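You operate a simulated robot arm through the tools that you are given. There is no shell and no other tool.

You run a simulated robot arm. Do the job below in one go: nothing can be reset, and whatever is moved stays where it is left.

TASK
Find the dead push switch in the tester and put it in the red tray.
Fine: power on, click both switches once each: the dead one's lamp shows red; power off before it comes out; the good one stays in its socket.

Only the result counts: the job must be done as asked and must still hold three seconds after the hand-in. Knocking over, shifting, dropping, spilling or breaking anything else fails it.

THE ROBOT
A 6-joint arm with a two-finger parallel gripper, fixed in place. Base frame: the origin is at the foot of the arm, x ahead of it, y to its left, z up; the work surface is at about z = 0. Lengths are in m, angles in degrees, forces in N, time in s.
With the tool pointing down near the work surface it reaches from about 0.12 to 0.5 m from the base axis. Its first joint turns from -72.0 to 72.0 degrees. Payload 0.65 kg.
The TCP is the grasp point between the finger pads, 0.025 m short of the fingertips. In the tool frame z runs along the fingers and y along their closing line. Largest opening 0.076 m; finger width 0.018, thickness 0.01; the body of the gripper, 0.036 by 0.078 m, starts 0.045 m behind the TCP.
Orientation is told as [roll, pitch, yaw] about the base's x, y, z axes, in that order, counted from this pose: with the fingers straight down and closing along the base's y, the tool's x points along the base's -x, its y along +y and its z along -z.

THE INTERFACE
- The arm moves only by the tool send_rows. Its arguments are lists of equal length, an entry for each row: "xyz": the shift along the tool's x, y, z in units of 150 mm (1.0 is 150 mm), a list of three; "delta_rot": the turn, a rotation vector about the tool's x, y, z in units of 60 degrees (1.0 is 60 degrees), a list of three; "fingers": the opening, from 0 (shut) to 1 (fully open). In form: {"xyz": [[x, y, z], ...], "delta_rot": [[rx, ry, rz], ...], "fingers": [fingers, ...]}. A call has 1 to 20 rows; each row is the pose to reach, as a shift and turn from the pose commanded when the call began, along the tool's axes at that moment. A call with a number of a shift or a turn outside -1 to 1 is refused whole. Rows are played at 5 a second. More than 0.05 m and 8.6 degrees between two rows, or a gripper value outside its range, and nothing of the call is played. Where a pose cannot be reached the arm comes as near as it can. A force on the tool above 40 N (or 10 N above the force at the start of the call, whichever is more), or a blocked arm, ends the call early, and 0.2 s more pass. Each finger travels about 0.108 m/s and halts on what it meets, pressing with about 44 N; the grip force reading is that of the motor and also rises with nothing between the fingers. The clock runs only during rows and for 0.2 s after the last one: add rows that repeat a pose to give the fingers time. The reply holds the time, the measured pose of the TCP, the force on the tool along the base axes, the opening and the grip force, in the units named above and with some noise, with the torque about the TCP (base axes, N m) and any sound that the robot's microphone picked up.
- Cameras (640 x 400 px; columns grow to the right, rows downward): "scene" is fixed at [0.032, 0.2623, 0.4022]; the picture's right is [-0.92, -0.38, 0.00], its down [-0.23, 0.55, -0.80] and it looks along [0.31, -0.74, -0.60] (base axes); focal length 214 px, centre (320, 200). "wrist" rides on the gripper at [0.058, 0.011, -0.081] in the tool frame; the picture's right is [-0.18, 0.98, 0.00], its down [-0.75, -0.14, -0.64] and it looks along [-0.63, -0.12, 0.77] (tool axes); focal length 243 px, centre (320, 200). There is no depth. A picture from a camera that has moved, and an enlarged one, comes with that camera's place and axes in the base frame and with its lens.
- capture(camera): a new picture of that camera. No time passes.
- inspect(camera, box): a new picture of the part [left, top, right, bottom] of that camera's present view, enlarged. No time passes.
- close_job(): hands the job in; it is judged then, once.

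Places have to be worked out from the pictures, the camera data and where the tool is seen. Open the gripper and draw the arm clear of the work before you hand the job in, unless the task says otherwise.

The tools are called after "Emit:" as a command line: name --argument value ..., lists and objects as JSON in quotes. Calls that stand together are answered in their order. send_rows: Moves the arm, as the interface text tells. Its arguments: {"type":"object","properties":{"xyz":{"type":"array","items":{"type":"array","items":{"type":"number"}}},"delta_rot":{"type":"array","items":{"type":"array","items":{"type":"number"}}},"fingers":{"type":"array","items":{"type":"number"}}},"required":["xyz","delta_rot","fingers"]} The other tools are called the same way: capture (camera) takes a picture; inspect (camera, box) takes an enlarged picture of a part of a camera's view; close_job () hands the job in.

At the start:

```text
t: 0.0
tcp_pos: [0.2387, 0.1155, 0.2957]
tcp_rot: [0.1, -0.2, 0.1]
contact_force: [-0.1, 0.5, -0.7]
torque: [0.01, 0.0, -0.02]
opening: 0.076
grasp_force: 0.0
```

scene: 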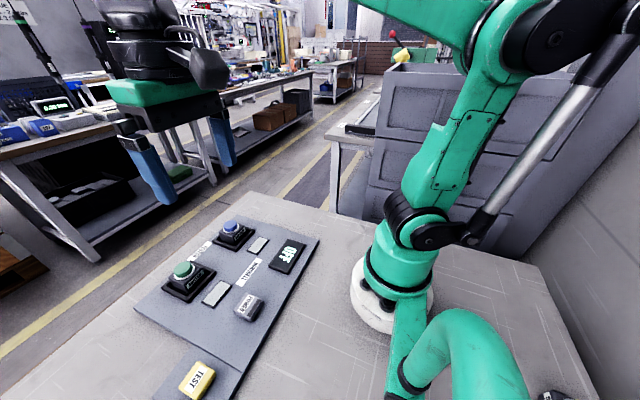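
wrist: 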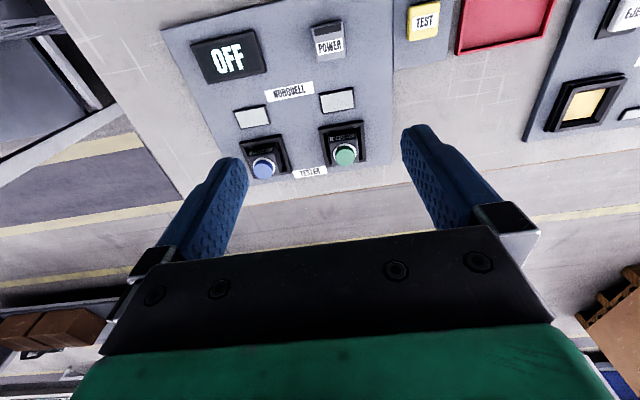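

I'll first look closely at the panel in both cameras, to place the sockets, power switch, and trays.

Emit:
inspect --camera "wrist" --box '[160, 0, 400, 200]'

Emit:
inspect --camera "wrist" --box '[380, 0, 640, 160]'

Emit:
inspect --camera "scene" --box '[120, 190, 340, 400]'

```text
2.00 times, centred on (280, 100) of wrist
camera zoom: at [0.179, 0.1263, 0.3766], right [0.18, 0.98, 0.0], down [0.75, -0.14, 0.64], along [0.63, -0.12, -0.77], focal length 485 px, centre (400, 400)
```

zoom: 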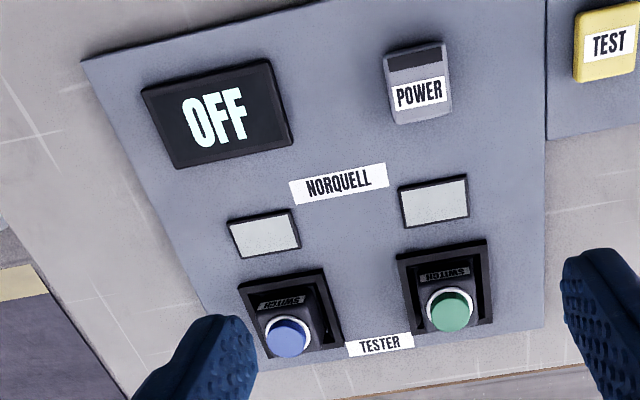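

```text
2.46 times, centred on (510, 80) of wrist
camera zoom: at [0.179, 0.1263, 0.3766], right [0.18, 0.98, 0.0], down [0.75, -0.14, 0.64], along [0.63, -0.12, -0.77], focal length 597 px, centre (-148, 495)
```

zoom: 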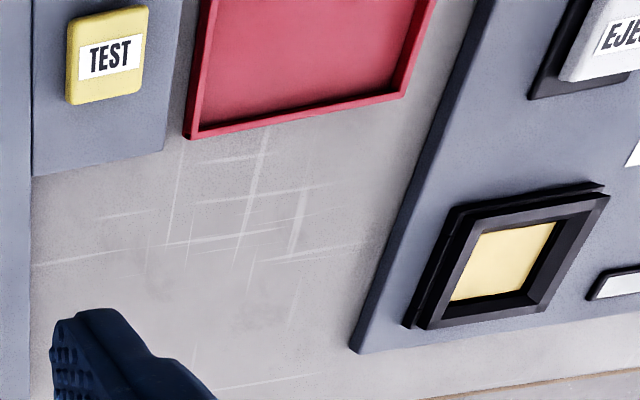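

```text
1.90 times, centred on (230, 295) of scene
camera zoom: at [0.032, 0.2623, 0.4022], right [-0.92, -0.38, 0.0], down [-0.23, 0.55, -0.8], along [0.31, -0.74, -0.6], focal length 408 px, centre (491, 19)
```

zoom: 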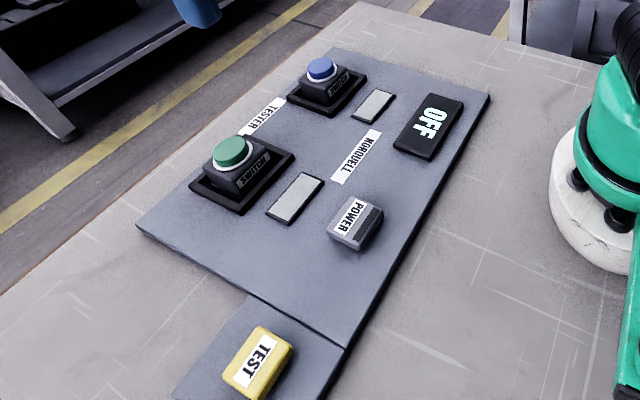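

The panel is roughly aligned with the base axes: the green switch is near (0.36, 0.13), the blue near (0.37, 0.0), and the POWER rocker near (0.22, 0.13). The red tray starts at about y = 0.29. I'll move back and left, staying high, to see the tray and the other device.

Emit:
send_rows --xyz '[[0.1, 0.2, 0], [0.2, 0.4, 0], [0.3, 0.6, 0], [0.4, 0.8, 0], [0.4, 0.8, 0]]' --delta_rot '[[0, 0, 0], [0, 0, 0], [0, 0, 0], [0, 0, 0], [0, 0, 0]]' --fingers '[1, 1, 1, 1, 1]'

Emit:
capture --camera "wrist"

Emit:
capture --camera "scene"

```text
t: 1.2
tcp_pos: [0.178, 0.2345, 0.2949]
tcp_rot: [0.0, -0.1, 0.0]
contact_force: [0.7, 0.2, -1.2]
torque: [0.01, 0.01, 0.04]
opening: 0.076
grasp_force: 0.0
```

```text
taken
camera wrist: at [0.119, 0.2454, 0.377], right [0.18, 0.98, 0.0], down [0.75, -0.14, 0.64], along [0.63, -0.12, -0.77], focal length 243 px, centre (320, 200)
```

wrist: 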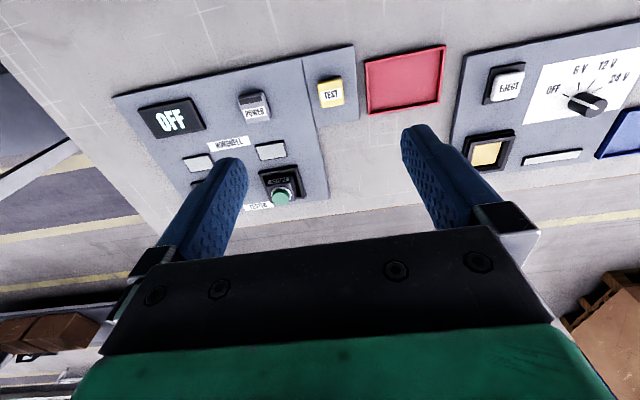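

```text
taken
```

scene: 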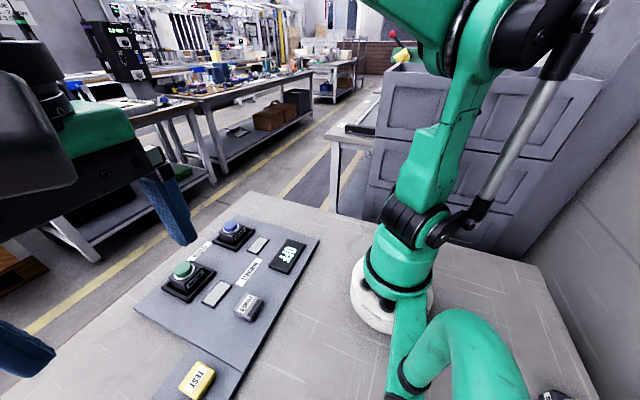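

The red tray lies between the TEST pad and a separate knob/EJECT device, which the task doesn't involve. I'll enlarge the tray and the panel from here to triangulate positions.

Emit:
inspect --camera "wrist" --box '[110, 40, 350, 210]'

Emit:
inspect --camera "wrist" --box '[310, 20, 550, 170]'

```text
2.35 times, centred on (230, 125) of wrist
camera zoom: at [0.119, 0.2454, 0.377], right [0.18, 0.98, 0.0], down [0.75, -0.14, 0.64], along [0.63, -0.12, -0.77], focal length 571 px, centre (532, 376)
```

zoom: 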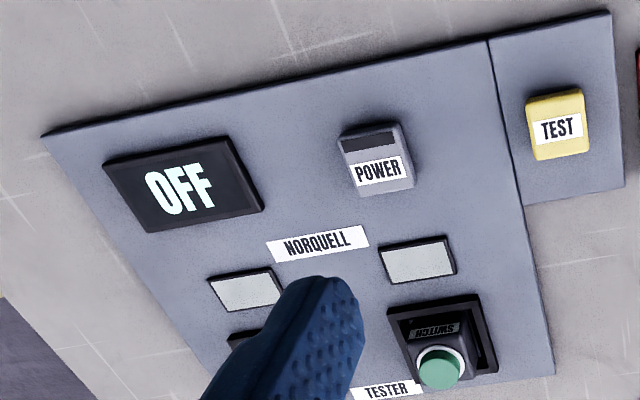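

```text
2.67 times, centred on (430, 95) of wrist
camera zoom: at [0.119, 0.2454, 0.377], right [0.18, 0.98, 0.0], down [0.75, -0.14, 0.64], along [0.63, -0.12, -0.77], focal length 647 px, centre (27, 480)
```

zoom: 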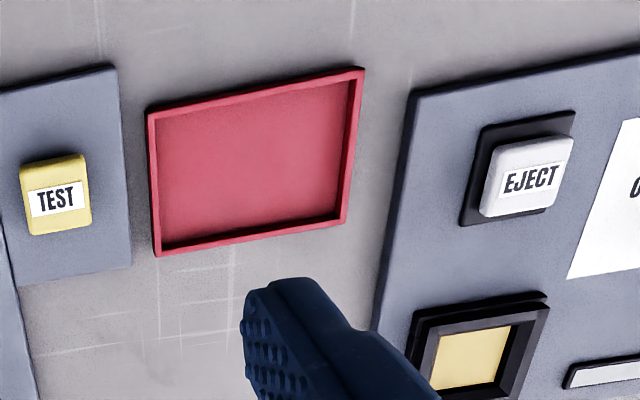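

Triangulated: tray x 0.196–0.267, y 0.292–0.394; POWER at (0.223, 0.128, z≈0.025); green button top at (0.367, 0.129, 0.049); blue at (0.368, 0.0, 0.049). Before touching anything I'll enlarge the rocker and the switches in the scene view to see their shape.

Emit:
inspect --camera "scene" --box '[200, 260, 300, 330]'

Emit:
inspect --camera "scene" --box '[150, 210, 270, 310]'

Emit:
inspect --camera "wrist" --box '[220, 80, 300, 130]'

```text
5.71 times, centred on (250, 295) of scene
camera zoom: at [0.032, 0.2623, 0.4022], right [-0.92, -0.38, 0.0], down [-0.23, 0.55, -0.8], along [0.31, -0.74, -0.6], focal length 1226 px, centre (720, -343)
```

zoom: 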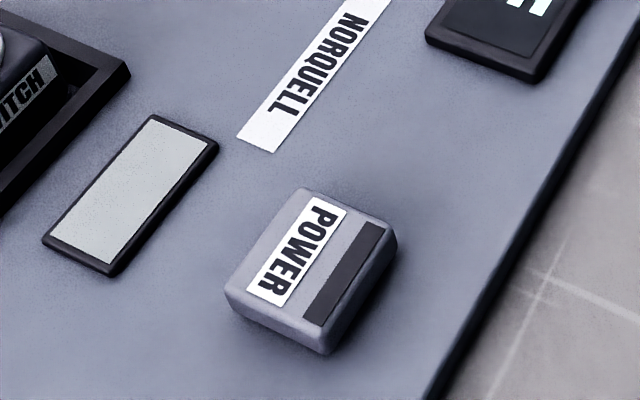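

```text
4.00 times, centred on (210, 260) of scene
camera zoom: at [0.032, 0.2623, 0.4022], right [-0.92, -0.38, 0.0], down [-0.23, 0.55, -0.8], along [0.31, -0.74, -0.6], focal length 858 px, centre (760, -40)
```

zoom: 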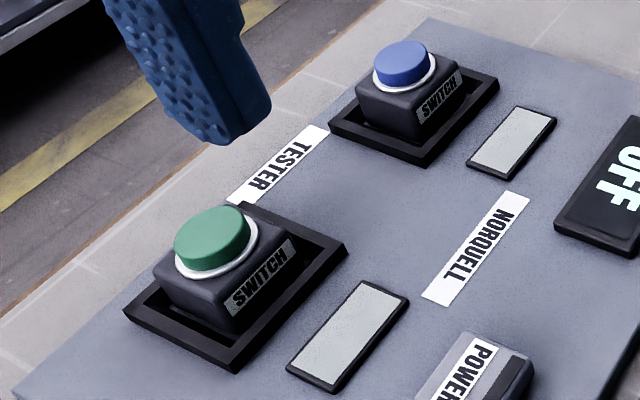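

```text
8.00 times, centred on (260, 105) of wrist
camera zoom: at [0.119, 0.2454, 0.377], right [0.18, 0.98, 0.0], down [0.75, -0.14, 0.64], along [0.63, -0.12, -0.77], focal length 1941 px, centre (800, 960)
```

zoom: 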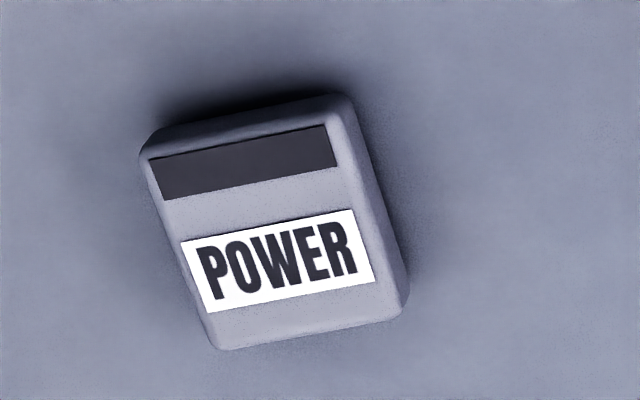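

POWER is a flat push key with a top of about 33 mm. I'll shut the fingers and move above it, with the fingertips still well clear.

Emit:
send_rows --xyz '[[-0.1, -0.2, 0], [-0.2, -0.45, 0.1], [-0.3, -0.707, 0.3], [-0.3, -0.707, 0.55], [-0.3, -0.707, 0.8], [-0.3, -0.707, 1.0], [-0.3, -0.707, 1.0]]' --delta_rot '[[0, 0, 0], [0, 0, 0], [0, 0, 0], [0, 0, 0], [0, 0, 0], [0, 0, 0], [0, 0, 0]]' --fingers '[0, 0, 0, 0, 0, 0, 0]'

Emit:
capture --camera "wrist"

Emit:
capture --camera "scene"

```text
refused: row 3 steps farther than a row can; nothing moved
```

```text
taken
camera wrist: at [0.119, 0.2454, 0.377], right [0.18, 0.98, 0.0], down [0.75, -0.14, 0.64], along [0.63, -0.12, -0.77], focal length 243 px, centre (320, 200)
```

wrist: 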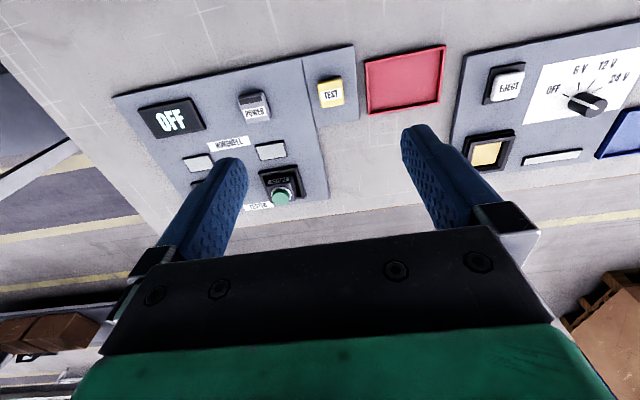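

```text
taken
```

scene: 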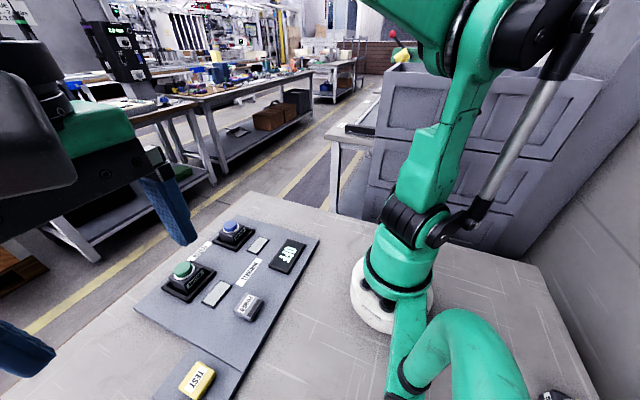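

That call was refused because one step was too long, and nothing moved. I'll send the same move again with smaller steps.

Emit:
send_rows --xyz '[[-0.1, -0.2, 0], [-0.2, -0.4, 0.0], [-0.25, -0.56, 0.1], [-0.3, -0.707, 0.3], [-0.3, -0.707, 0.55], [-0.3, -0.707, 0.8], [-0.3, -0.707, 1.0], [-0.3, -0.707, 1.0]]' --delta_rot '[[0, 0, 0], [0, 0, 0], [0, 0, 0], [0, 0, 0], [0, 0, 0], [0, 0, 0], [0, 0, 0], [0, 0, 0]]' --fingers '[0, 0, 0, 0, 0, 0, 0, 0]'

Emit:
capture --camera "wrist"

Emit:
capture --camera "scene"

```text
t: 3.0
tcp_pos: [0.2211, 0.1291, 0.1464]
tcp_rot: [0.1, -0.1, 0.1]
contact_force: [-0.3, 0.3, 0.6]
torque: [0.03, -0.02, 0.02]
opening: 0.0001
grasp_force: 23.5
```

```text
taken
camera wrist: at [0.1631, 0.1403, 0.2264], right [0.18, 0.98, 0.0], down [0.75, -0.14, 0.64], along [0.63, -0.12, -0.77], focal length 243 px, centre (320, 200)
```

wrist: 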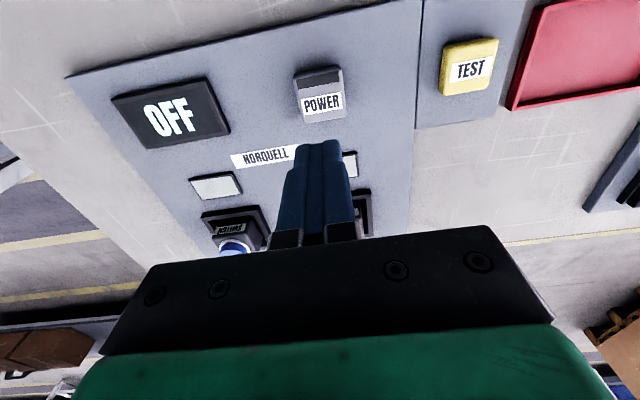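

```text
taken
```

scene: 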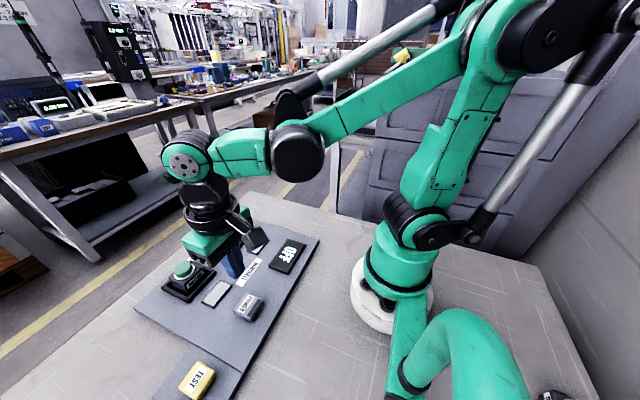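

My estimate holds: POWER projects to (0.221, 0.129), directly under the fingertips, which are at about z = 0.121. I'll descend to about 20 mm above the key.

Emit:
send_rows --xyz '[[0, 0, 0.15], [0, 0, 0.3], [0, 0, 0.42], [0, 0, 0.48], [0, 0, 0.5], [0, 0, 0.5]]' --delta_rot '[[0, 0, 0], [0, 0, 0], [0, 0, 0], [0, 0, 0], [0, 0, 0], [0, 0, 0]]' --fingers '[0, 0, 0, 0, 0, 0]'

Emit:
inspect --camera "scene" --box '[190, 220, 320, 330]'

Emit:
capture --camera "wrist"

```text
t: 4.4
tcp_pos: [0.2218, 0.1289, 0.0719]
tcp_rot: [0.1, -0.2, 0.1]
contact_force: [0.2, -0.2, 0.5]
torque: [0.03, 0.0, 0.01]
opening: 0.0
grasp_force: 23.2
```

```text
3.64 times, centred on (255, 275) of scene
camera zoom: at [0.032, 0.2623, 0.4022], right [-0.92, -0.38, 0.0], down [-0.23, 0.55, -0.8], along [0.31, -0.74, -0.6], focal length 780 px, centre (556, -73)
```

zoom: 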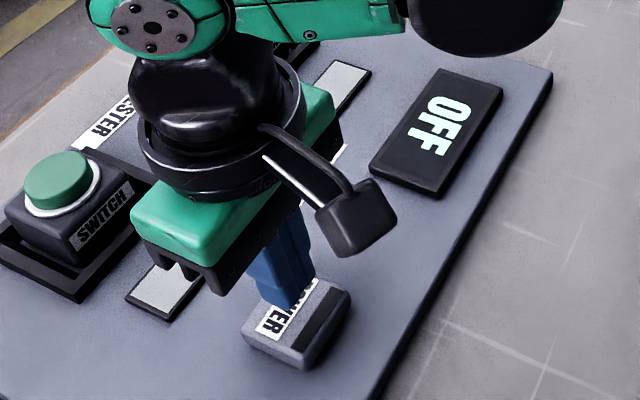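

```text
taken
camera wrist: at [0.1643, 0.1402, 0.1514], right [0.18, 0.98, 0.0], down [0.75, -0.14, 0.64], along [0.63, -0.12, -0.77], focal length 243 px, centre (320, 200)
```

wrist: 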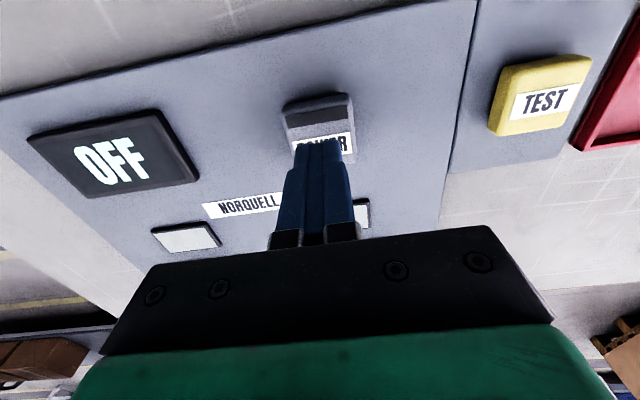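

The tips are centred over the key at z≈0.047. I'll descend gently in small steps and watch the force and sound.

Emit:
send_rows --xyz '[[0, 0, 0.02], [0, 0, 0.04], [0, 0, 0.06], [0, 0, 0.08], [0, 0, 0.1], [0, 0, 0.12], [0, 0, 0.12]]' --delta_rot '[[0, 0, 0], [0, 0, 0], [0, 0, 0], [0, 0, 0], [0, 0, 0], [0, 0, 0], [0, 0, 0]]' --fingers '[0, 0, 0, 0, 0, 0, 0]'

Emit:
inspect --camera "scene" --box '[190, 220, 320, 330]'

```text
t: 6.0
tcp_pos: [0.2218, 0.1304, 0.0534]
tcp_rot: [0.1, -0.1, 0.1]
contact_force: [-0.5, -0.9, 0.3]
torque: [0.04, 0.01, 0.0]
opening: 0.0002
grasp_force: 23.1
```

```text
3.64 times, centred on (255, 275) of scene
camera zoom: at [0.032, 0.2623, 0.4022], right [-0.92, -0.38, 0.0], down [-0.23, 0.55, -0.8], along [0.31, -0.74, -0.6], focal length 780 px, centre (556, -73)
```

zoom: 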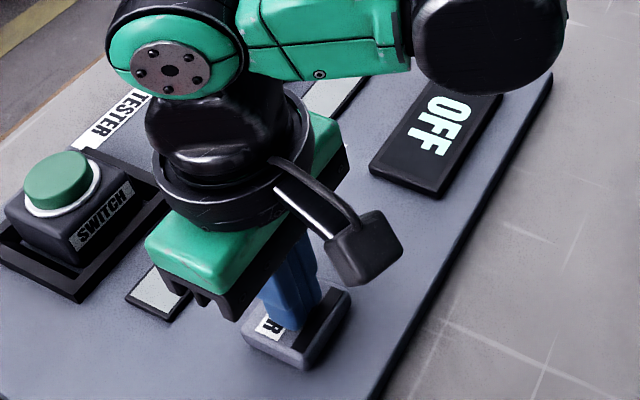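

There's no contact yet with the tips at about z = 0.028. I'll continue in 1 mm steps.

Emit:
send_rows --xyz '[[0, 0, 0.007], [0, 0, 0.014], [0, 0, 0.021], [0, 0, 0.028], [0, 0, 0.028]]' --delta_rot '[[0, 0, 0], [0, 0, 0], [0, 0, 0], [0, 0, 0], [0, 0, 0]]' --fingers '[0, 0, 0, 0, 0]'

Emit:
inspect --camera "scene" --box '[190, 220, 320, 330]'

```text
t: 7.2
tcp_pos: [0.223, 0.1302, 0.0491]
tcp_rot: [0.1, -0.1, 0.0]
contact_force: [-0.6, -1.1, 2.5]
torque: [-0.03, 0.01, 0.01]
opening: 0.0
grasp_force: 23.3
heard: click
```

```text
3.64 times, centred on (255, 275) of scene
camera zoom: at [0.032, 0.2622, 0.4022], right [-0.92, -0.38, 0.0], down [-0.23, 0.55, -0.8], along [0.31, -0.74, -0.6], focal length 780 px, centre (556, -73)
```

zoom: 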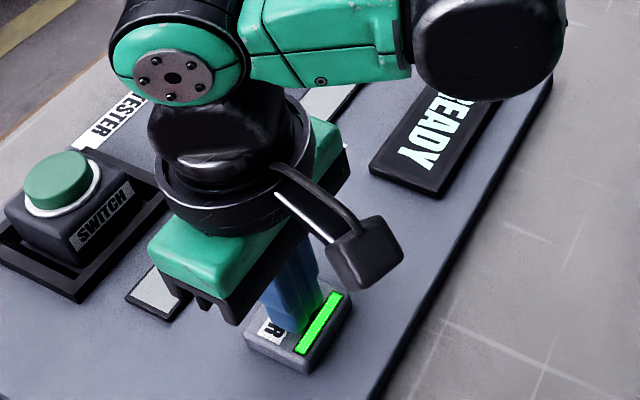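

I heard a click, the display reads READY and the key is lit green, so the power is on. I'll retract straight up and then move over the green switch.

Emit:
send_rows --xyz '[[0, 0, -0.1], [0, 0, -0.3], [0, 0, -0.5], [-0.25, 0, -0.5], [-0.5, 0, -0.5], [-0.75, 0, -0.5], [-0.96, 0, -0.5], [-0.96, 0, -0.5]]' --delta_rot '[[0, 0, 0], [0, 0, 0], [0, 0, 0], [0, 0, 0], [0, 0, 0], [0, 0, 0], [0, 0, 0], [0, 0, 0]]' --fingers '[0, 0, 0, 0, 0, 0, 0, 0]'

Emit:
capture --camera "wrist"

Emit:
capture --camera "scene"

```text
t: 9.0
tcp_pos: [0.3668, 0.1304, 0.1233]
tcp_rot: [0.0, -0.1, 0.0]
contact_force: [-0.6, 0.1, 0.1]
torque: [-0.01, 0.0, 0.01]
opening: 0.0
grasp_force: 23.9
```

```text
taken
camera wrist: at [0.3087, 0.1403, 0.204], right [0.18, 0.98, 0.0], down [0.75, -0.14, 0.64], along [0.63, -0.12, -0.76], focal length 243 px, centre (320, 200)
```

wrist: 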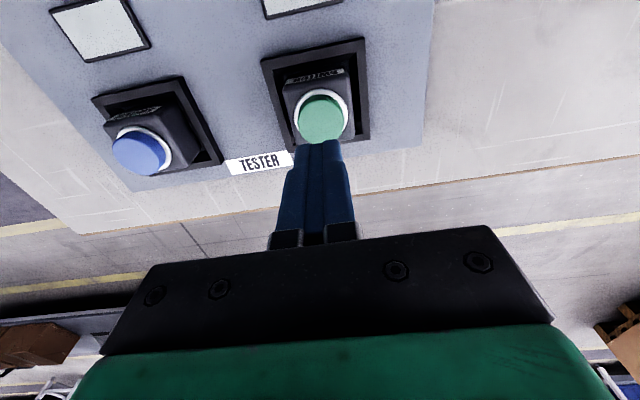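

```text
taken
```

scene: 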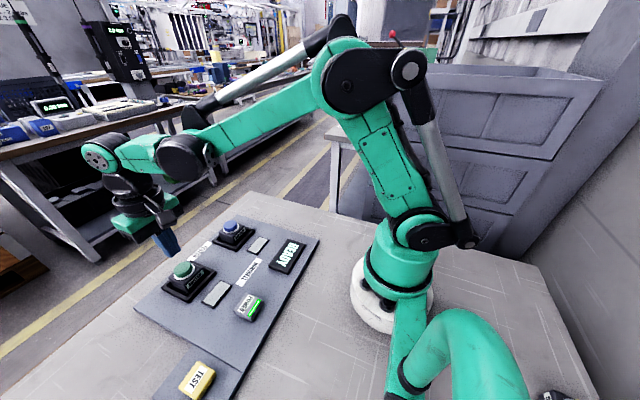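

The green button projects to (0.368, 0.130), under the fingertips. I'll descend to just above it.

Emit:
send_rows --xyz '[[-0.007, 0, 0.1], [-0.007, 0, 0.18], [-0.007, 0, 0.24], [-0.007, 0, 0.26], [-0.007, 0, 0.26]]' --delta_rot '[[0, 0, 0], [0, 0, 0], [0, 0, 0], [0, 0, 0], [0, 0, 0]]' --fingers '[0, 0, 0, 0, 0]'

Emit:
inspect --camera "scene" --box '[130, 200, 270, 310]'

Emit:
capture --camera "wrist"

```text
t: 10.2
tcp_pos: [0.3697, 0.1289, 0.0855]
tcp_rot: [0.1, -0.1, -0.1]
contact_force: [-0.3, -0.7, 0.7]
torque: [-0.03, 0.02, 0.0]
opening: 0.0001
grasp_force: 23.8
```

```text
3.64 times, centred on (200, 255) of scene
camera zoom: at [0.032, 0.2623, 0.4022], right [-0.92, -0.38, 0.0], down [-0.23, 0.55, -0.8], along [0.31, -0.74, -0.6], focal length 780 px, centre (756, 0)
```

zoom: 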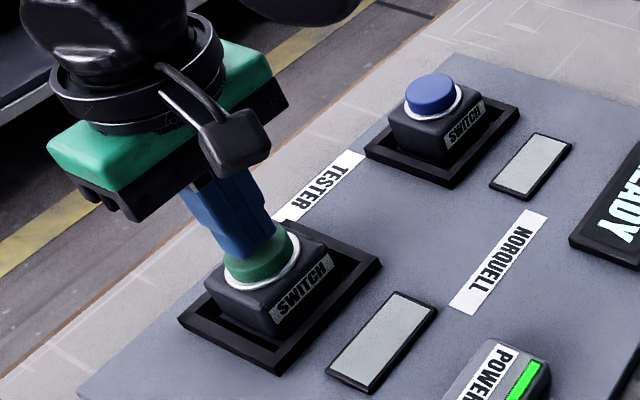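

```text
taken
camera wrist: at [0.3104, 0.1411, 0.1655], right [0.18, 0.98, 0.0], down [0.75, -0.14, 0.64], along [0.63, -0.12, -0.77], focal length 243 px, centre (320, 200)
```

wrist: 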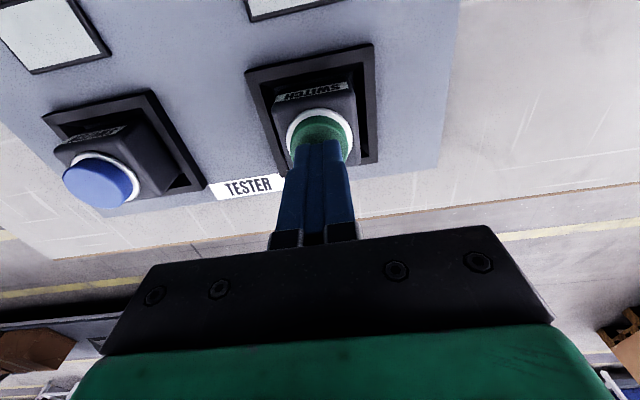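

The tips are at about z = 0.060 over the green cap. I'll step down 1 mm at a time.

Emit:
send_rows --xyz '[[0, 0, 0.01], [0, 0, 0.02], [0, 0, 0.03], [0, 0, 0.04], [0, 0, 0.05], [0, 0, 0.06], [0, 0, 0.06]]' --delta_rot '[[0, 0, 0], [0, 0, 0], [0, 0, 0], [0, 0, 0], [0, 0, 0], [0, 0, 0], [0, 0, 0]]' --fingers '[0, 0, 0, 0, 0, 0, 0]'

Emit:
inspect --camera "scene" --box '[130, 200, 270, 310]'

```text
t: 11.8
tcp_pos: [0.3681, 0.1308, 0.0767]
tcp_rot: [0.1, -0.1, 0.0]
contact_force: [2.2, -1.9, 4.6]
torque: [-0.02, -0.01, 0.01]
opening: 0.0
grasp_force: 23.4
heard: click
```

```text
3.64 times, centred on (200, 255) of scene
camera zoom: at [0.032, 0.2622, 0.4022], right [-0.92, -0.38, 0.0], down [-0.23, 0.55, -0.8], along [0.31, -0.74, -0.6], focal length 780 px, centre (756, 0)
```

zoom: 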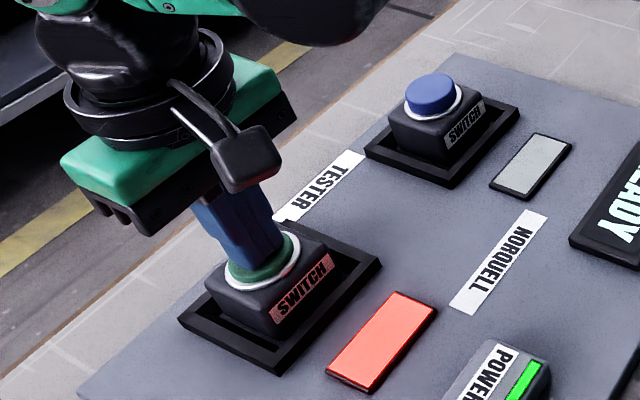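

It clicked once and green's lamp lit red. I'll retract straight up, confirm the lamp, then move over blue at about (0.369, -0.001).

Emit:
send_rows --xyz '[[0, 0, -0.1], [0, 0, -0.3], [0, 0, -0.32]]' --delta_rot '[[0, 0, 0], [0, 0, 0], [0, 0, 0]]' --fingers '[0, 0, 0]'

Emit:
inspect --camera "scene" --box '[130, 200, 330, 330]'

```text
t: 12.6
tcp_pos: [0.3677, 0.1299, 0.1234]
tcp_rot: [0.2, -0.2, -0.1]
contact_force: [0.6, -0.7, -0.6]
torque: [-0.04, 0.02, 0.0]
opening: 0.0001
grasp_force: 24.1
```

```text
3.08 times, centred on (230, 265) of scene
camera zoom: at [0.032, 0.2623, 0.4022], right [-0.92, -0.38, 0.0], down [-0.23, 0.55, -0.8], along [0.31, -0.74, -0.6], focal length 660 px, centre (597, 0)
```

zoom: 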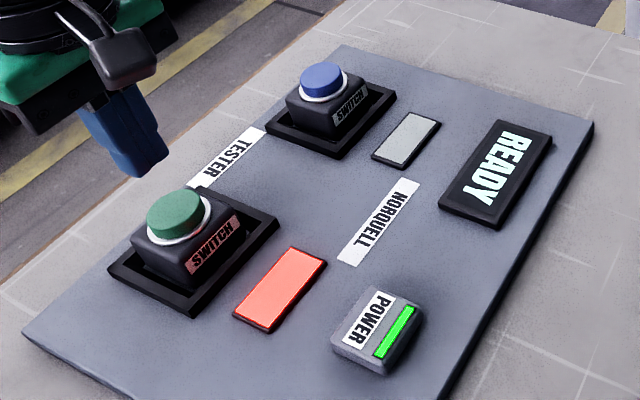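

Green's lamp stays red after release. Next I'll move over the blue switch.

Emit:
send_rows --xyz '[[0, -0.2, 0], [0, -0.4, 0], [0, -0.6, 0], [0, -0.75, 0], [-0.007, -0.873, 0], [-0.007, -0.873, 0]]' --delta_rot '[[0, 0, 0], [0, 0, 0], [0, 0, 0], [0, 0, 0], [0, 0, 0], [0, 0, 0]]' --fingers '[0, 0, 0, 0, 0, 0]'

Emit:
capture --camera "wrist"

```text
t: 14.0
tcp_pos: [0.3686, -0.0008, 0.1256]
tcp_rot: [0.1, -0.1, -0.1]
contact_force: [0.0, -0.7, 1.1]
torque: [0.01, 0.05, -0.01]
opening: 0.0003
grasp_force: 23.6
```

```text
taken
camera wrist: at [0.3098, 0.0092, 0.2056], right [0.18, 0.98, 0.0], down [0.75, -0.14, 0.64], along [0.63, -0.12, -0.76], focal length 243 px, centre (320, 200)
```

wrist: 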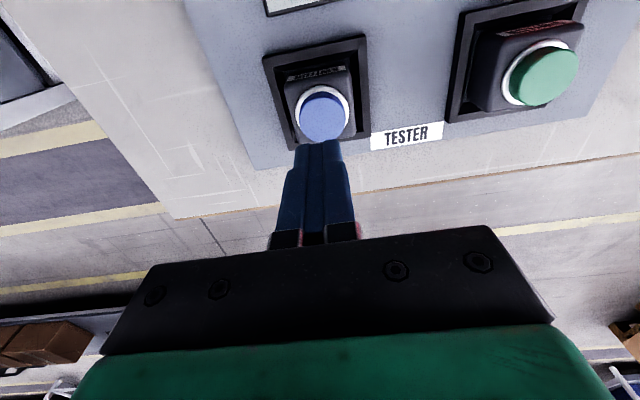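

The blue cap sits under the tips just as green did. I'll descend to just above it, then step down to the depth that clicked green.

Emit:
send_rows --xyz '[[0, 0, 0.1], [0, 0, 0.18], [0, 0, 0.23], [0, 0, 0.25], [0, 0, 0.26], [0, 0, 0.27], [0, 0, 0.28], [0, 0, 0.29], [0, 0, 0.3], [0, 0, 0.31], [0, 0, 0.32], [0, 0, 0.32]]' --delta_rot '[[0, 0, 0], [0, 0, 0], [0, 0, 0], [0, 0, 0], [0, 0, 0], [0, 0, 0], [0, 0, 0], [0, 0, 0], [0, 0, 0], [0, 0, 0], [0, 0, 0], [0, 0, 0]]' --fingers '[0, 0, 0, 0, 0, 0, 0, 0, 0, 0, 0, 0]'

Emit:
inspect --camera "scene" --box '[130, 200, 330, 330]'

```text
t: 16.6
tcp_pos: [0.3701, -0.0016, 0.0765]
tcp_rot: [0.1, -0.2, 0.1]
contact_force: [0.8, -2.0, 7.1]
torque: [-0.04, -0.02, -0.01]
opening: 0.0
grasp_force: 24.0
heard: click
```

```text
3.08 times, centred on (230, 265) of scene
camera zoom: at [0.032, 0.2623, 0.4022], right [-0.92, -0.38, 0.0], down [-0.23, 0.55, -0.8], along [0.31, -0.74, -0.6], focal length 660 px, centre (597, 0)
```

zoom: 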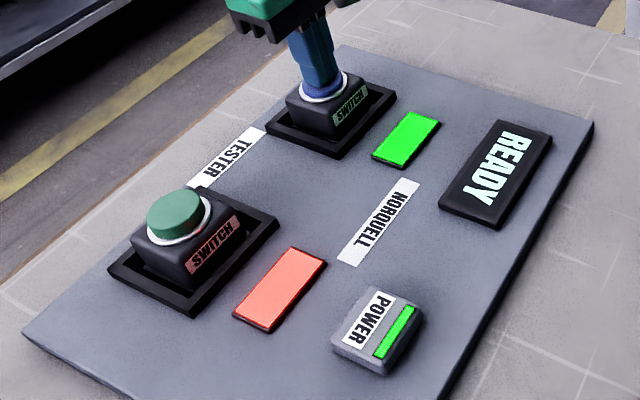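

Blue's lamp is green (good) and green's is red (dead). I'll retract and go back over POWER to switch off.

Emit:
send_rows --xyz '[[0, 0, -0.1], [0, 0, -0.3], [0.2, 0.175, -0.35], [0.4, 0.35, -0.35], [0.6, 0.525, -0.35], [0.8, 0.7, -0.35], [0.98, 0.875, -0.35], [0.98, 0.875, -0.2], [0.98, 0.875, -0.05], [0.98, 0.875, -0.05]]' --delta_rot '[[0, 0, 0], [0, 0, 0], [0, 0, 0], [0, 0, 0], [0, 0, 0], [0, 0, 0], [0, 0, 0], [0, 0, 0], [0, 0, 0], [0, 0, 0]]' --fingers '[0, 0, 0, 0, 0, 0, 0, 0, 0, 0]'

Emit:
inspect --camera "scene" --box '[130, 200, 330, 330]'

Emit:
capture --camera "wrist"

```text
t: 18.8
tcp_pos: [0.2248, 0.1301, 0.0823]
tcp_rot: [0.0, -0.1, 0.0]
contact_force: [0.2, 0.3, 0.4]
torque: [0.0, -0.03, 0.02]
opening: 0.0
grasp_force: 23.5
```

```text
3.08 times, centred on (230, 265) of scene
camera zoom: at [0.032, 0.2623, 0.4022], right [-0.92, -0.38, 0.0], down [-0.23, 0.55, -0.8], along [0.31, -0.74, -0.6], focal length 660 px, centre (597, 0)
```

zoom: 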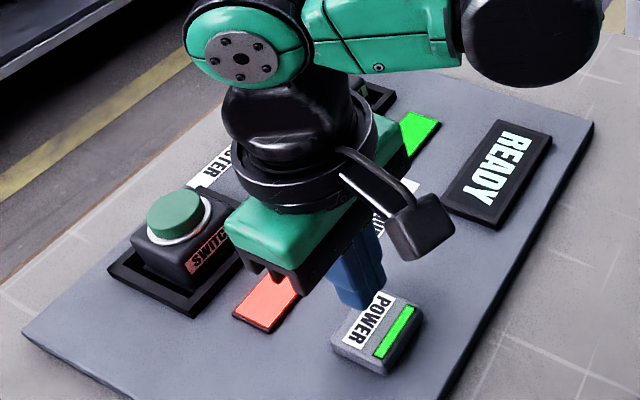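

```text
taken
camera wrist: at [0.166, 0.14, 0.1631], right [0.18, 0.98, 0.0], down [0.75, -0.14, 0.64], along [0.63, -0.12, -0.77], focal length 243 px, centre (320, 200)
```

wrist: 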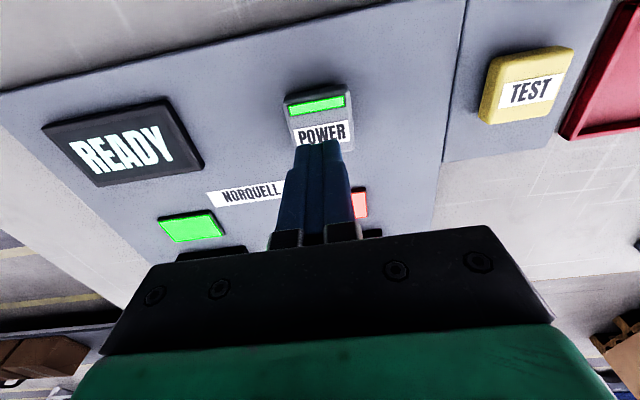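

I'm over POWER with tcp z at 0.082, and it clicked earlier at about 0.049. I'll step down for one click.

Emit:
send_rows --xyz '[[0.012, 0, 0.06], [0.012, 0, 0.12], [0.012, 0, 0.16], [0.012, 0, 0.18], [0.012, 0, 0.19], [0.012, 0, 0.2], [0.012, 0, 0.207], [0.012, 0, 0.214], [0.012, 0, 0.221], [0.012, 0, 0.221]]' --delta_rot '[[0, 0, 0], [0, 0, 0], [0, 0, 0], [0, 0, 0], [0, 0, 0], [0, 0, 0], [0, 0, 0], [0, 0, 0], [0, 0, 0], [0, 0, 0]]' --fingers '[0, 0, 0, 0, 0, 0, 0, 0, 0, 0]'

Emit:
inspect --camera "scene" --box '[130, 200, 330, 330]'

```text
t: 21.0
tcp_pos: [0.2206, 0.1292, 0.0505]
tcp_rot: [0.1, -0.1, 0.0]
contact_force: [-1.6, -0.3, 1.5]
torque: [0.03, 0.02, -0.01]
opening: 0.0001
grasp_force: 23.8
```

```text
3.08 times, centred on (230, 265) of scene
camera zoom: at [0.032, 0.2622, 0.4022], right [-0.92, -0.38, 0.0], down [-0.23, 0.55, -0.8], along [0.31, -0.74, -0.6], focal length 660 px, centre (597, 0)
```

zoom: 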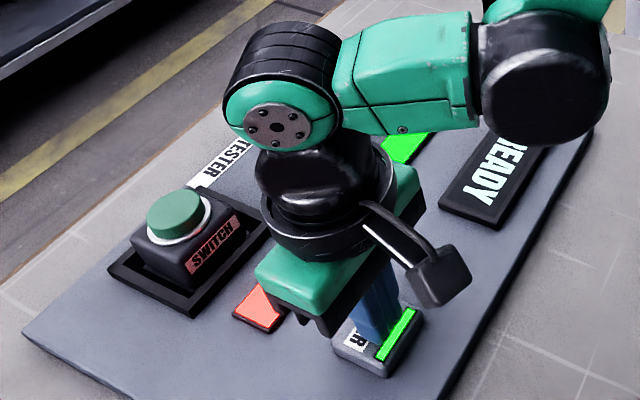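

It's touching but hasn't clicked and is still on. I'll press another 1–2 mm.

Emit:
send_rows --xyz '[[0, 0, 0.006], [0, 0, 0.012], [0, 0, 0.012]]' --delta_rot '[[0, 0, 0], [0, 0, 0], [0, 0, 0]]' --fingers '[0, 0, 0]'

Emit:
inspect --camera "scene" --box '[130, 200, 330, 330]'

```text
t: 21.8
tcp_pos: [0.2219, 0.13, 0.0493]
tcp_rot: [0.0, -0.1, -0.1]
contact_force: [2.0, -1.6, 2.7]
torque: [-0.02, -0.01, 0.01]
opening: 0.0
grasp_force: 23.0
heard: click
```

```text
3.08 times, centred on (230, 265) of scene
camera zoom: at [0.032, 0.2622, 0.4022], right [-0.92, -0.38, 0.0], down [-0.23, 0.55, -0.8], along [0.31, -0.74, -0.6], focal length 660 px, centre (597, 0)
```

zoom: 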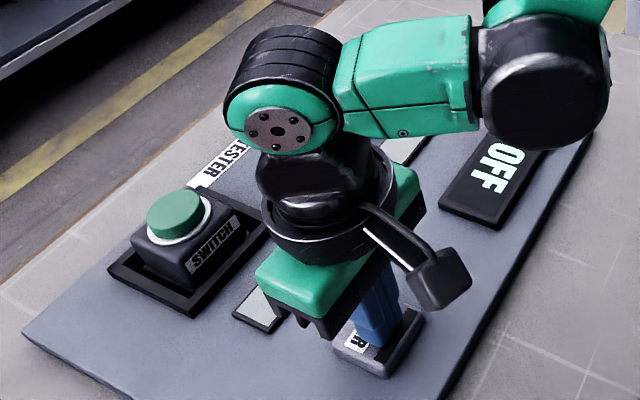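

The display now reads OFF and the lamps are dark. I'll retract, open the gripper, and hover short of the green switch for a good look at its body and socket.

Emit:
send_rows --xyz '[[0, 0, -0.1], [0, 0, -0.3], [0, 0, -0.5], [-0.2, 0, -0.6], [-0.5, 0, -0.6], [-0.7, 0, -0.6], [-0.7, 0, -0.6]]' --delta_rot '[[0, 0, 0], [0, 0, 0], [0, 0, 0], [0, 0, 0], [0, 0, 0], [0, 0, 0], [0, 0, 0]]' --fingers '[0, 0, 0, 0.5, 1, 1, 1]'

Emit:
inspect --camera "wrist" --box '[240, 60, 400, 160]'

Emit:
inspect --camera "scene" --box '[150, 240, 250, 310]'

Emit:
capture --camera "scene"

```text
t: 23.4
tcp_pos: [0.3243, 0.1299, 0.1404]
tcp_rot: [0.2, 0.0, 0.0]
contact_force: [0.4, -0.4, -0.5]
torque: [0.01, -0.01, 0.01]
opening: 0.076
grasp_force: 0.2
```

```text
4.00 times, centred on (320, 110) of wrist
camera zoom: at [0.2667, 0.1404, 0.2205], right [0.18, 0.98, 0.0], down [0.75, -0.14, 0.64], along [0.63, -0.12, -0.76], focal length 970 px, centre (320, 560)
```

zoom: 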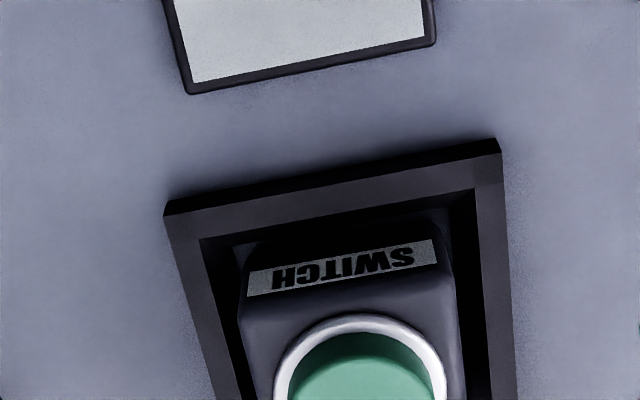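

```text
5.71 times, centred on (200, 275) of scene
camera zoom: at [0.032, 0.2622, 0.4022], right [-0.92, -0.38, 0.0], down [-0.23, 0.55, -0.8], along [0.31, -0.74, -0.6], focal length 1226 px, centre (1006, -229)
```

zoom: 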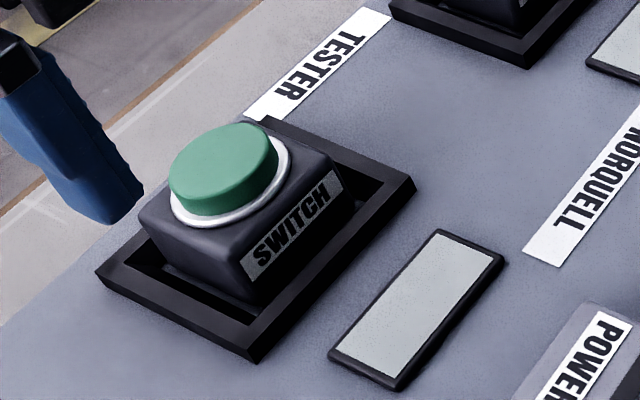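

```text
taken
```

scene: 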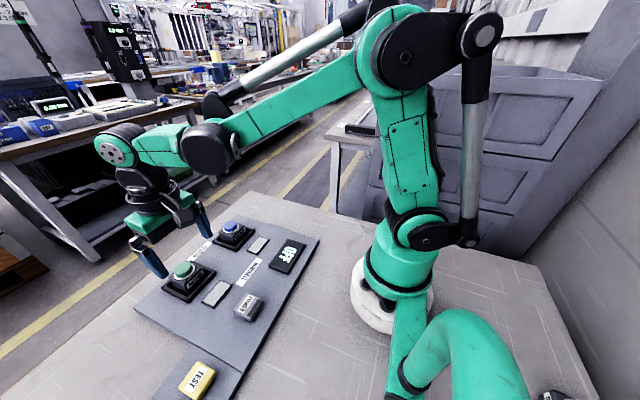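

The switch body is about 42 mm square, centred near (0.368, 0.130), with its top at z≈0.04 and the socket rim at z≈0.015. I'll straddle it open with the fingertips near z≈0.024, above the rim.

Emit:
send_rows --xyz '[[-0.15, 0, 0], [-0.293, 0, 0], [-0.293, 0, 0.15], [-0.293, 0, 0.3], [-0.293, 0, 0.45], [-0.293, 0, 0.55], [-0.293, 0, 0.61], [-0.293, 0, 0.61]]' --delta_rot '[[0, 0, 0], [0, 0, 0], [0, 0, 0], [0, 0, 0], [0, 0, 0], [0, 0, 0], [0, 0, 0], [0, 0, 0]]' --fingers '[1, 1, 1, 1, 1, 1, 1, 1]'

Emit:
inspect --camera "scene" --box '[140, 210, 260, 310]'

Emit:
capture --camera "wrist"

```text
t: 25.2
tcp_pos: [0.3679, 0.1292, 0.0456]
tcp_rot: [0.1, -0.1, 0.0]
contact_force: [-0.2, 0.3, -0.7]
torque: [-0.01, 0.0, 0.0]
opening: 0.0758
grasp_force: 0.0
```

```text
4.00 times, centred on (200, 260) of scene
camera zoom: at [0.032, 0.2623, 0.4022], right [-0.92, -0.38, 0.0], down [-0.23, 0.55, -0.8], along [0.31, -0.74, -0.6], focal length 858 px, centre (800, -40)
```

zoom: 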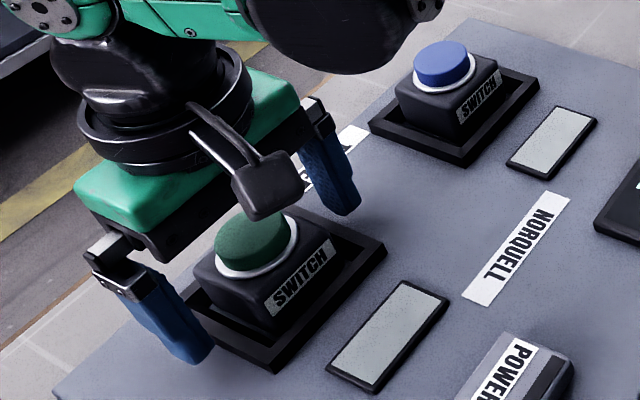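

```text
taken
camera wrist: at [0.3099, 0.1406, 0.1275], right [0.18, 0.98, 0.0], down [0.75, -0.14, 0.64], along [0.63, -0.12, -0.77], focal length 243 px, centre (320, 200)
```

wrist: 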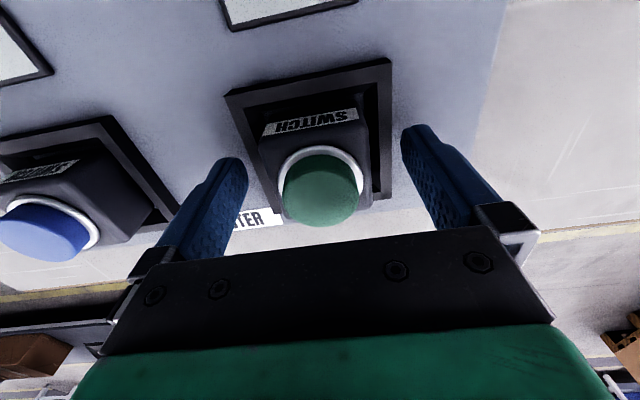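

The fingers straddle the switch evenly, with the tips just above the socket rim. I'll close now.

Emit:
send_rows --xyz '[[0, 0, 0], [0, 0, 0], [0, 0, 0], [0, 0, 0]]' --delta_rot '[[0, 0, 0], [0, 0, 0], [0, 0, 0], [0, 0, 0]]' --fingers '[0.7, 0.5, 0.5, 0.5]'

Emit:
inspect --camera "scene" --box '[140, 210, 260, 310]'

```text
t: 26.2
tcp_pos: [0.3687, 0.1297, 0.047]
tcp_rot: [0.0, -0.1, 0.0]
contact_force: [0.0, -0.5, -0.3]
torque: [0.0, 0.04, 0.03]
opening: 0.0431
grasp_force: 43.8
```

```text
4.00 times, centred on (200, 260) of scene
camera zoom: at [0.032, 0.2623, 0.4022], right [-0.92, -0.38, 0.0], down [-0.23, 0.55, -0.8], along [0.31, -0.74, -0.6], focal length 858 px, centre (800, -40)
```

zoom: 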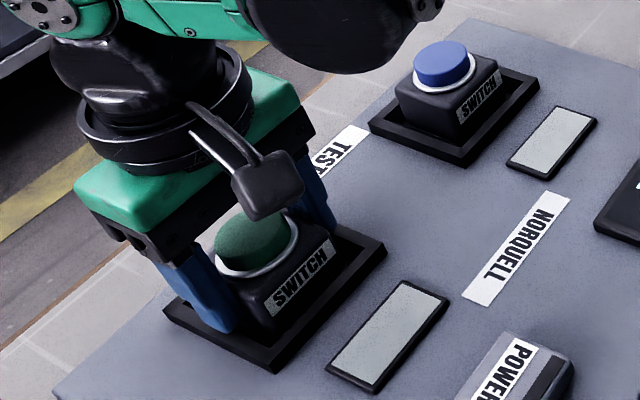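

The fingers hold the body at a 43 mm opening with 44 N. I'll keep closing and pull straight up slowly.

Emit:
send_rows --xyz '[[0, 0, -0.01], [0, 0, -0.03], [0, 0, -0.05], [0, 0, -0.08], [0, 0, -0.12], [0, 0, -0.18], [0, 0, -0.24], [0, 0, -0.3], [0, 0, -0.3]]' --delta_rot '[[0, 0, 0], [0, 0, 0], [0, 0, 0], [0, 0, 0], [0, 0, 0], [0, 0, 0], [0, 0, 0], [0, 0, 0], [0, 0, 0]]' --fingers '[0.3, 0.3, 0.3, 0.3, 0.3, 0.3, 0.3, 0.3, 0.3]'

Emit:
inspect --camera "scene" --box '[120, 180, 280, 310]'

Emit:
capture --camera "wrist"

```text
t: 28.2
tcp_pos: [0.3686, 0.1311, 0.0937]
tcp_rot: [0.1, -0.2, 0.0]
contact_force: [-0.8, -0.6, -1.3]
torque: [0.02, 0.0, -0.03]
opening: 0.0429
grasp_force: 44.0
```

```text
3.08 times, centred on (200, 245) of scene
camera zoom: at [0.032, 0.2623, 0.4022], right [-0.92, -0.38, 0.0], down [-0.23, 0.55, -0.8], along [0.31, -0.74, -0.6], focal length 660 px, centre (689, 62)
```

zoom: 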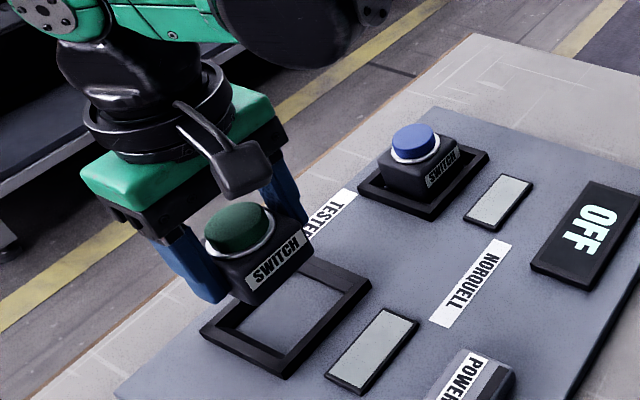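

```text
taken
camera wrist: at [0.3106, 0.1408, 0.1734], right [0.18, 0.98, 0.0], down [0.75, -0.14, 0.64], along [0.63, -0.12, -0.77], focal length 243 px, centre (320, 200)
```

wrist: 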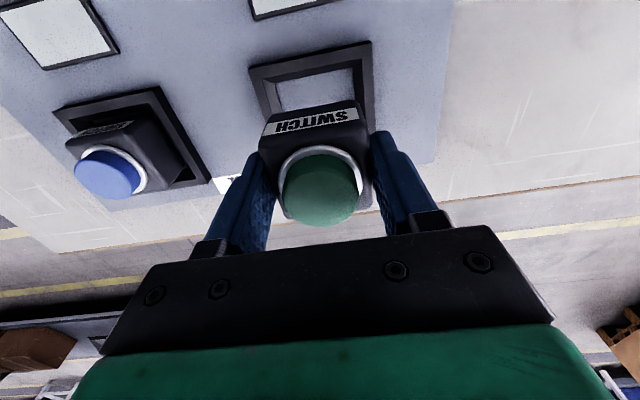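

The dead switch is out, held level, and blue is still seated. I'll lift higher and move toward the tray in stages.

Emit:
send_rows --xyz '[[0, 0, -0.2], [0, 0, -0.4], [0.1, 0.15, -0.4], [0.2, 0.31, -0.4], [0.3, 0.47, -0.4], [0.4, 0.62, -0.4], [0.5, 0.77, -0.4], [0.6, 0.92, -0.4], [0.6, 0.92, -0.4]]' --delta_rot '[[0, 0, 0], [0, 0, 0], [0, 0, 0], [0, 0, 0], [0, 0, 0], [0, 0, 0], [0, 0, 0], [0, 0, 0], [0, 0, 0]]' --fingers '[0.3, 0.3, 0.3, 0.3, 0.3, 0.3, 0.3, 0.3, 0.3]'

Emit:
capture --camera "wrist"

```text
t: 30.2
tcp_pos: [0.2787, 0.27, 0.1523]
tcp_rot: [0.1, -0.1, 0.0]
contact_force: [0.0, 1.0, -1.1]
torque: [0.03, -0.02, 0.0]
opening: 0.0432
grasp_force: 44.1
```

```text
taken
camera wrist: at [0.2207, 0.2806, 0.2334], right [0.18, 0.98, 0.0], down [0.75, -0.14, 0.64], along [0.63, -0.12, -0.77], focal length 243 px, centre (320, 200)
```

wrist: 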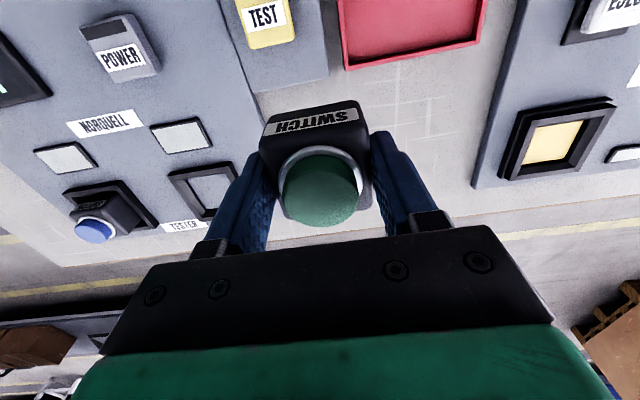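

The tray corners check out from here: its front edge is at x≈0.269 and y runs 0.293–0.397, so the centre is about (0.232, 0.345). I'll move over it and lower partway.

Emit:
send_rows --xyz '[[0.1, 0.17, 0], [0.2, 0.34, 0], [0.308, 0.5, 0], [0.308, 0.5, 0.1], [0.308, 0.5, 0.25], [0.308, 0.5, 0.35], [0.308, 0.5, 0.35]]' --delta_rot '[[0, 0, 0], [0, 0, 0], [0, 0, 0], [0, 0, 0], [0, 0, 0], [0, 0, 0], [0, 0, 0]]' --fingers '[0.3, 0.3, 0.3, 0.3, 0.3, 0.3, 0.3]'

Emit:
capture --camera "wrist"

Emit:
capture --camera "scene"

```text
t: 31.8
tcp_pos: [0.2343, 0.3435, 0.099]
tcp_rot: [0.1, -0.1, 0.1]
contact_force: [1.0, 0.5, -0.6]
torque: [0.02, 0.03, 0.02]
opening: 0.0433
grasp_force: 44.0
```

```text
taken
camera wrist: at [0.1749, 0.3533, 0.1807], right [0.18, 0.98, 0.0], down [0.75, -0.14, 0.64], along [0.63, -0.12, -0.76], focal length 243 px, centre (320, 200)
```

wrist: 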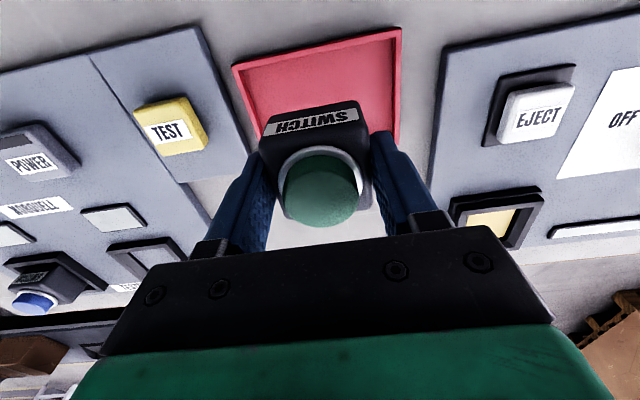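

```text
taken
```

scene: 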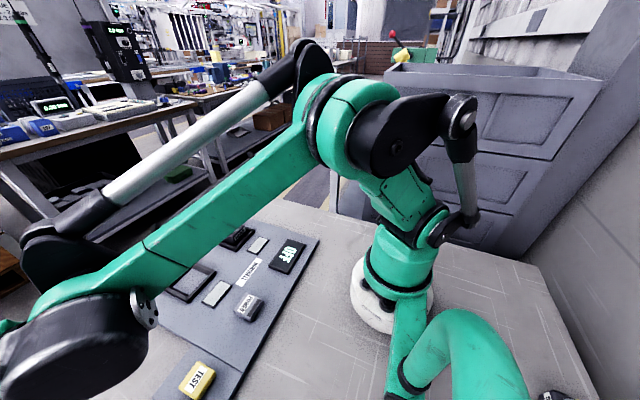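

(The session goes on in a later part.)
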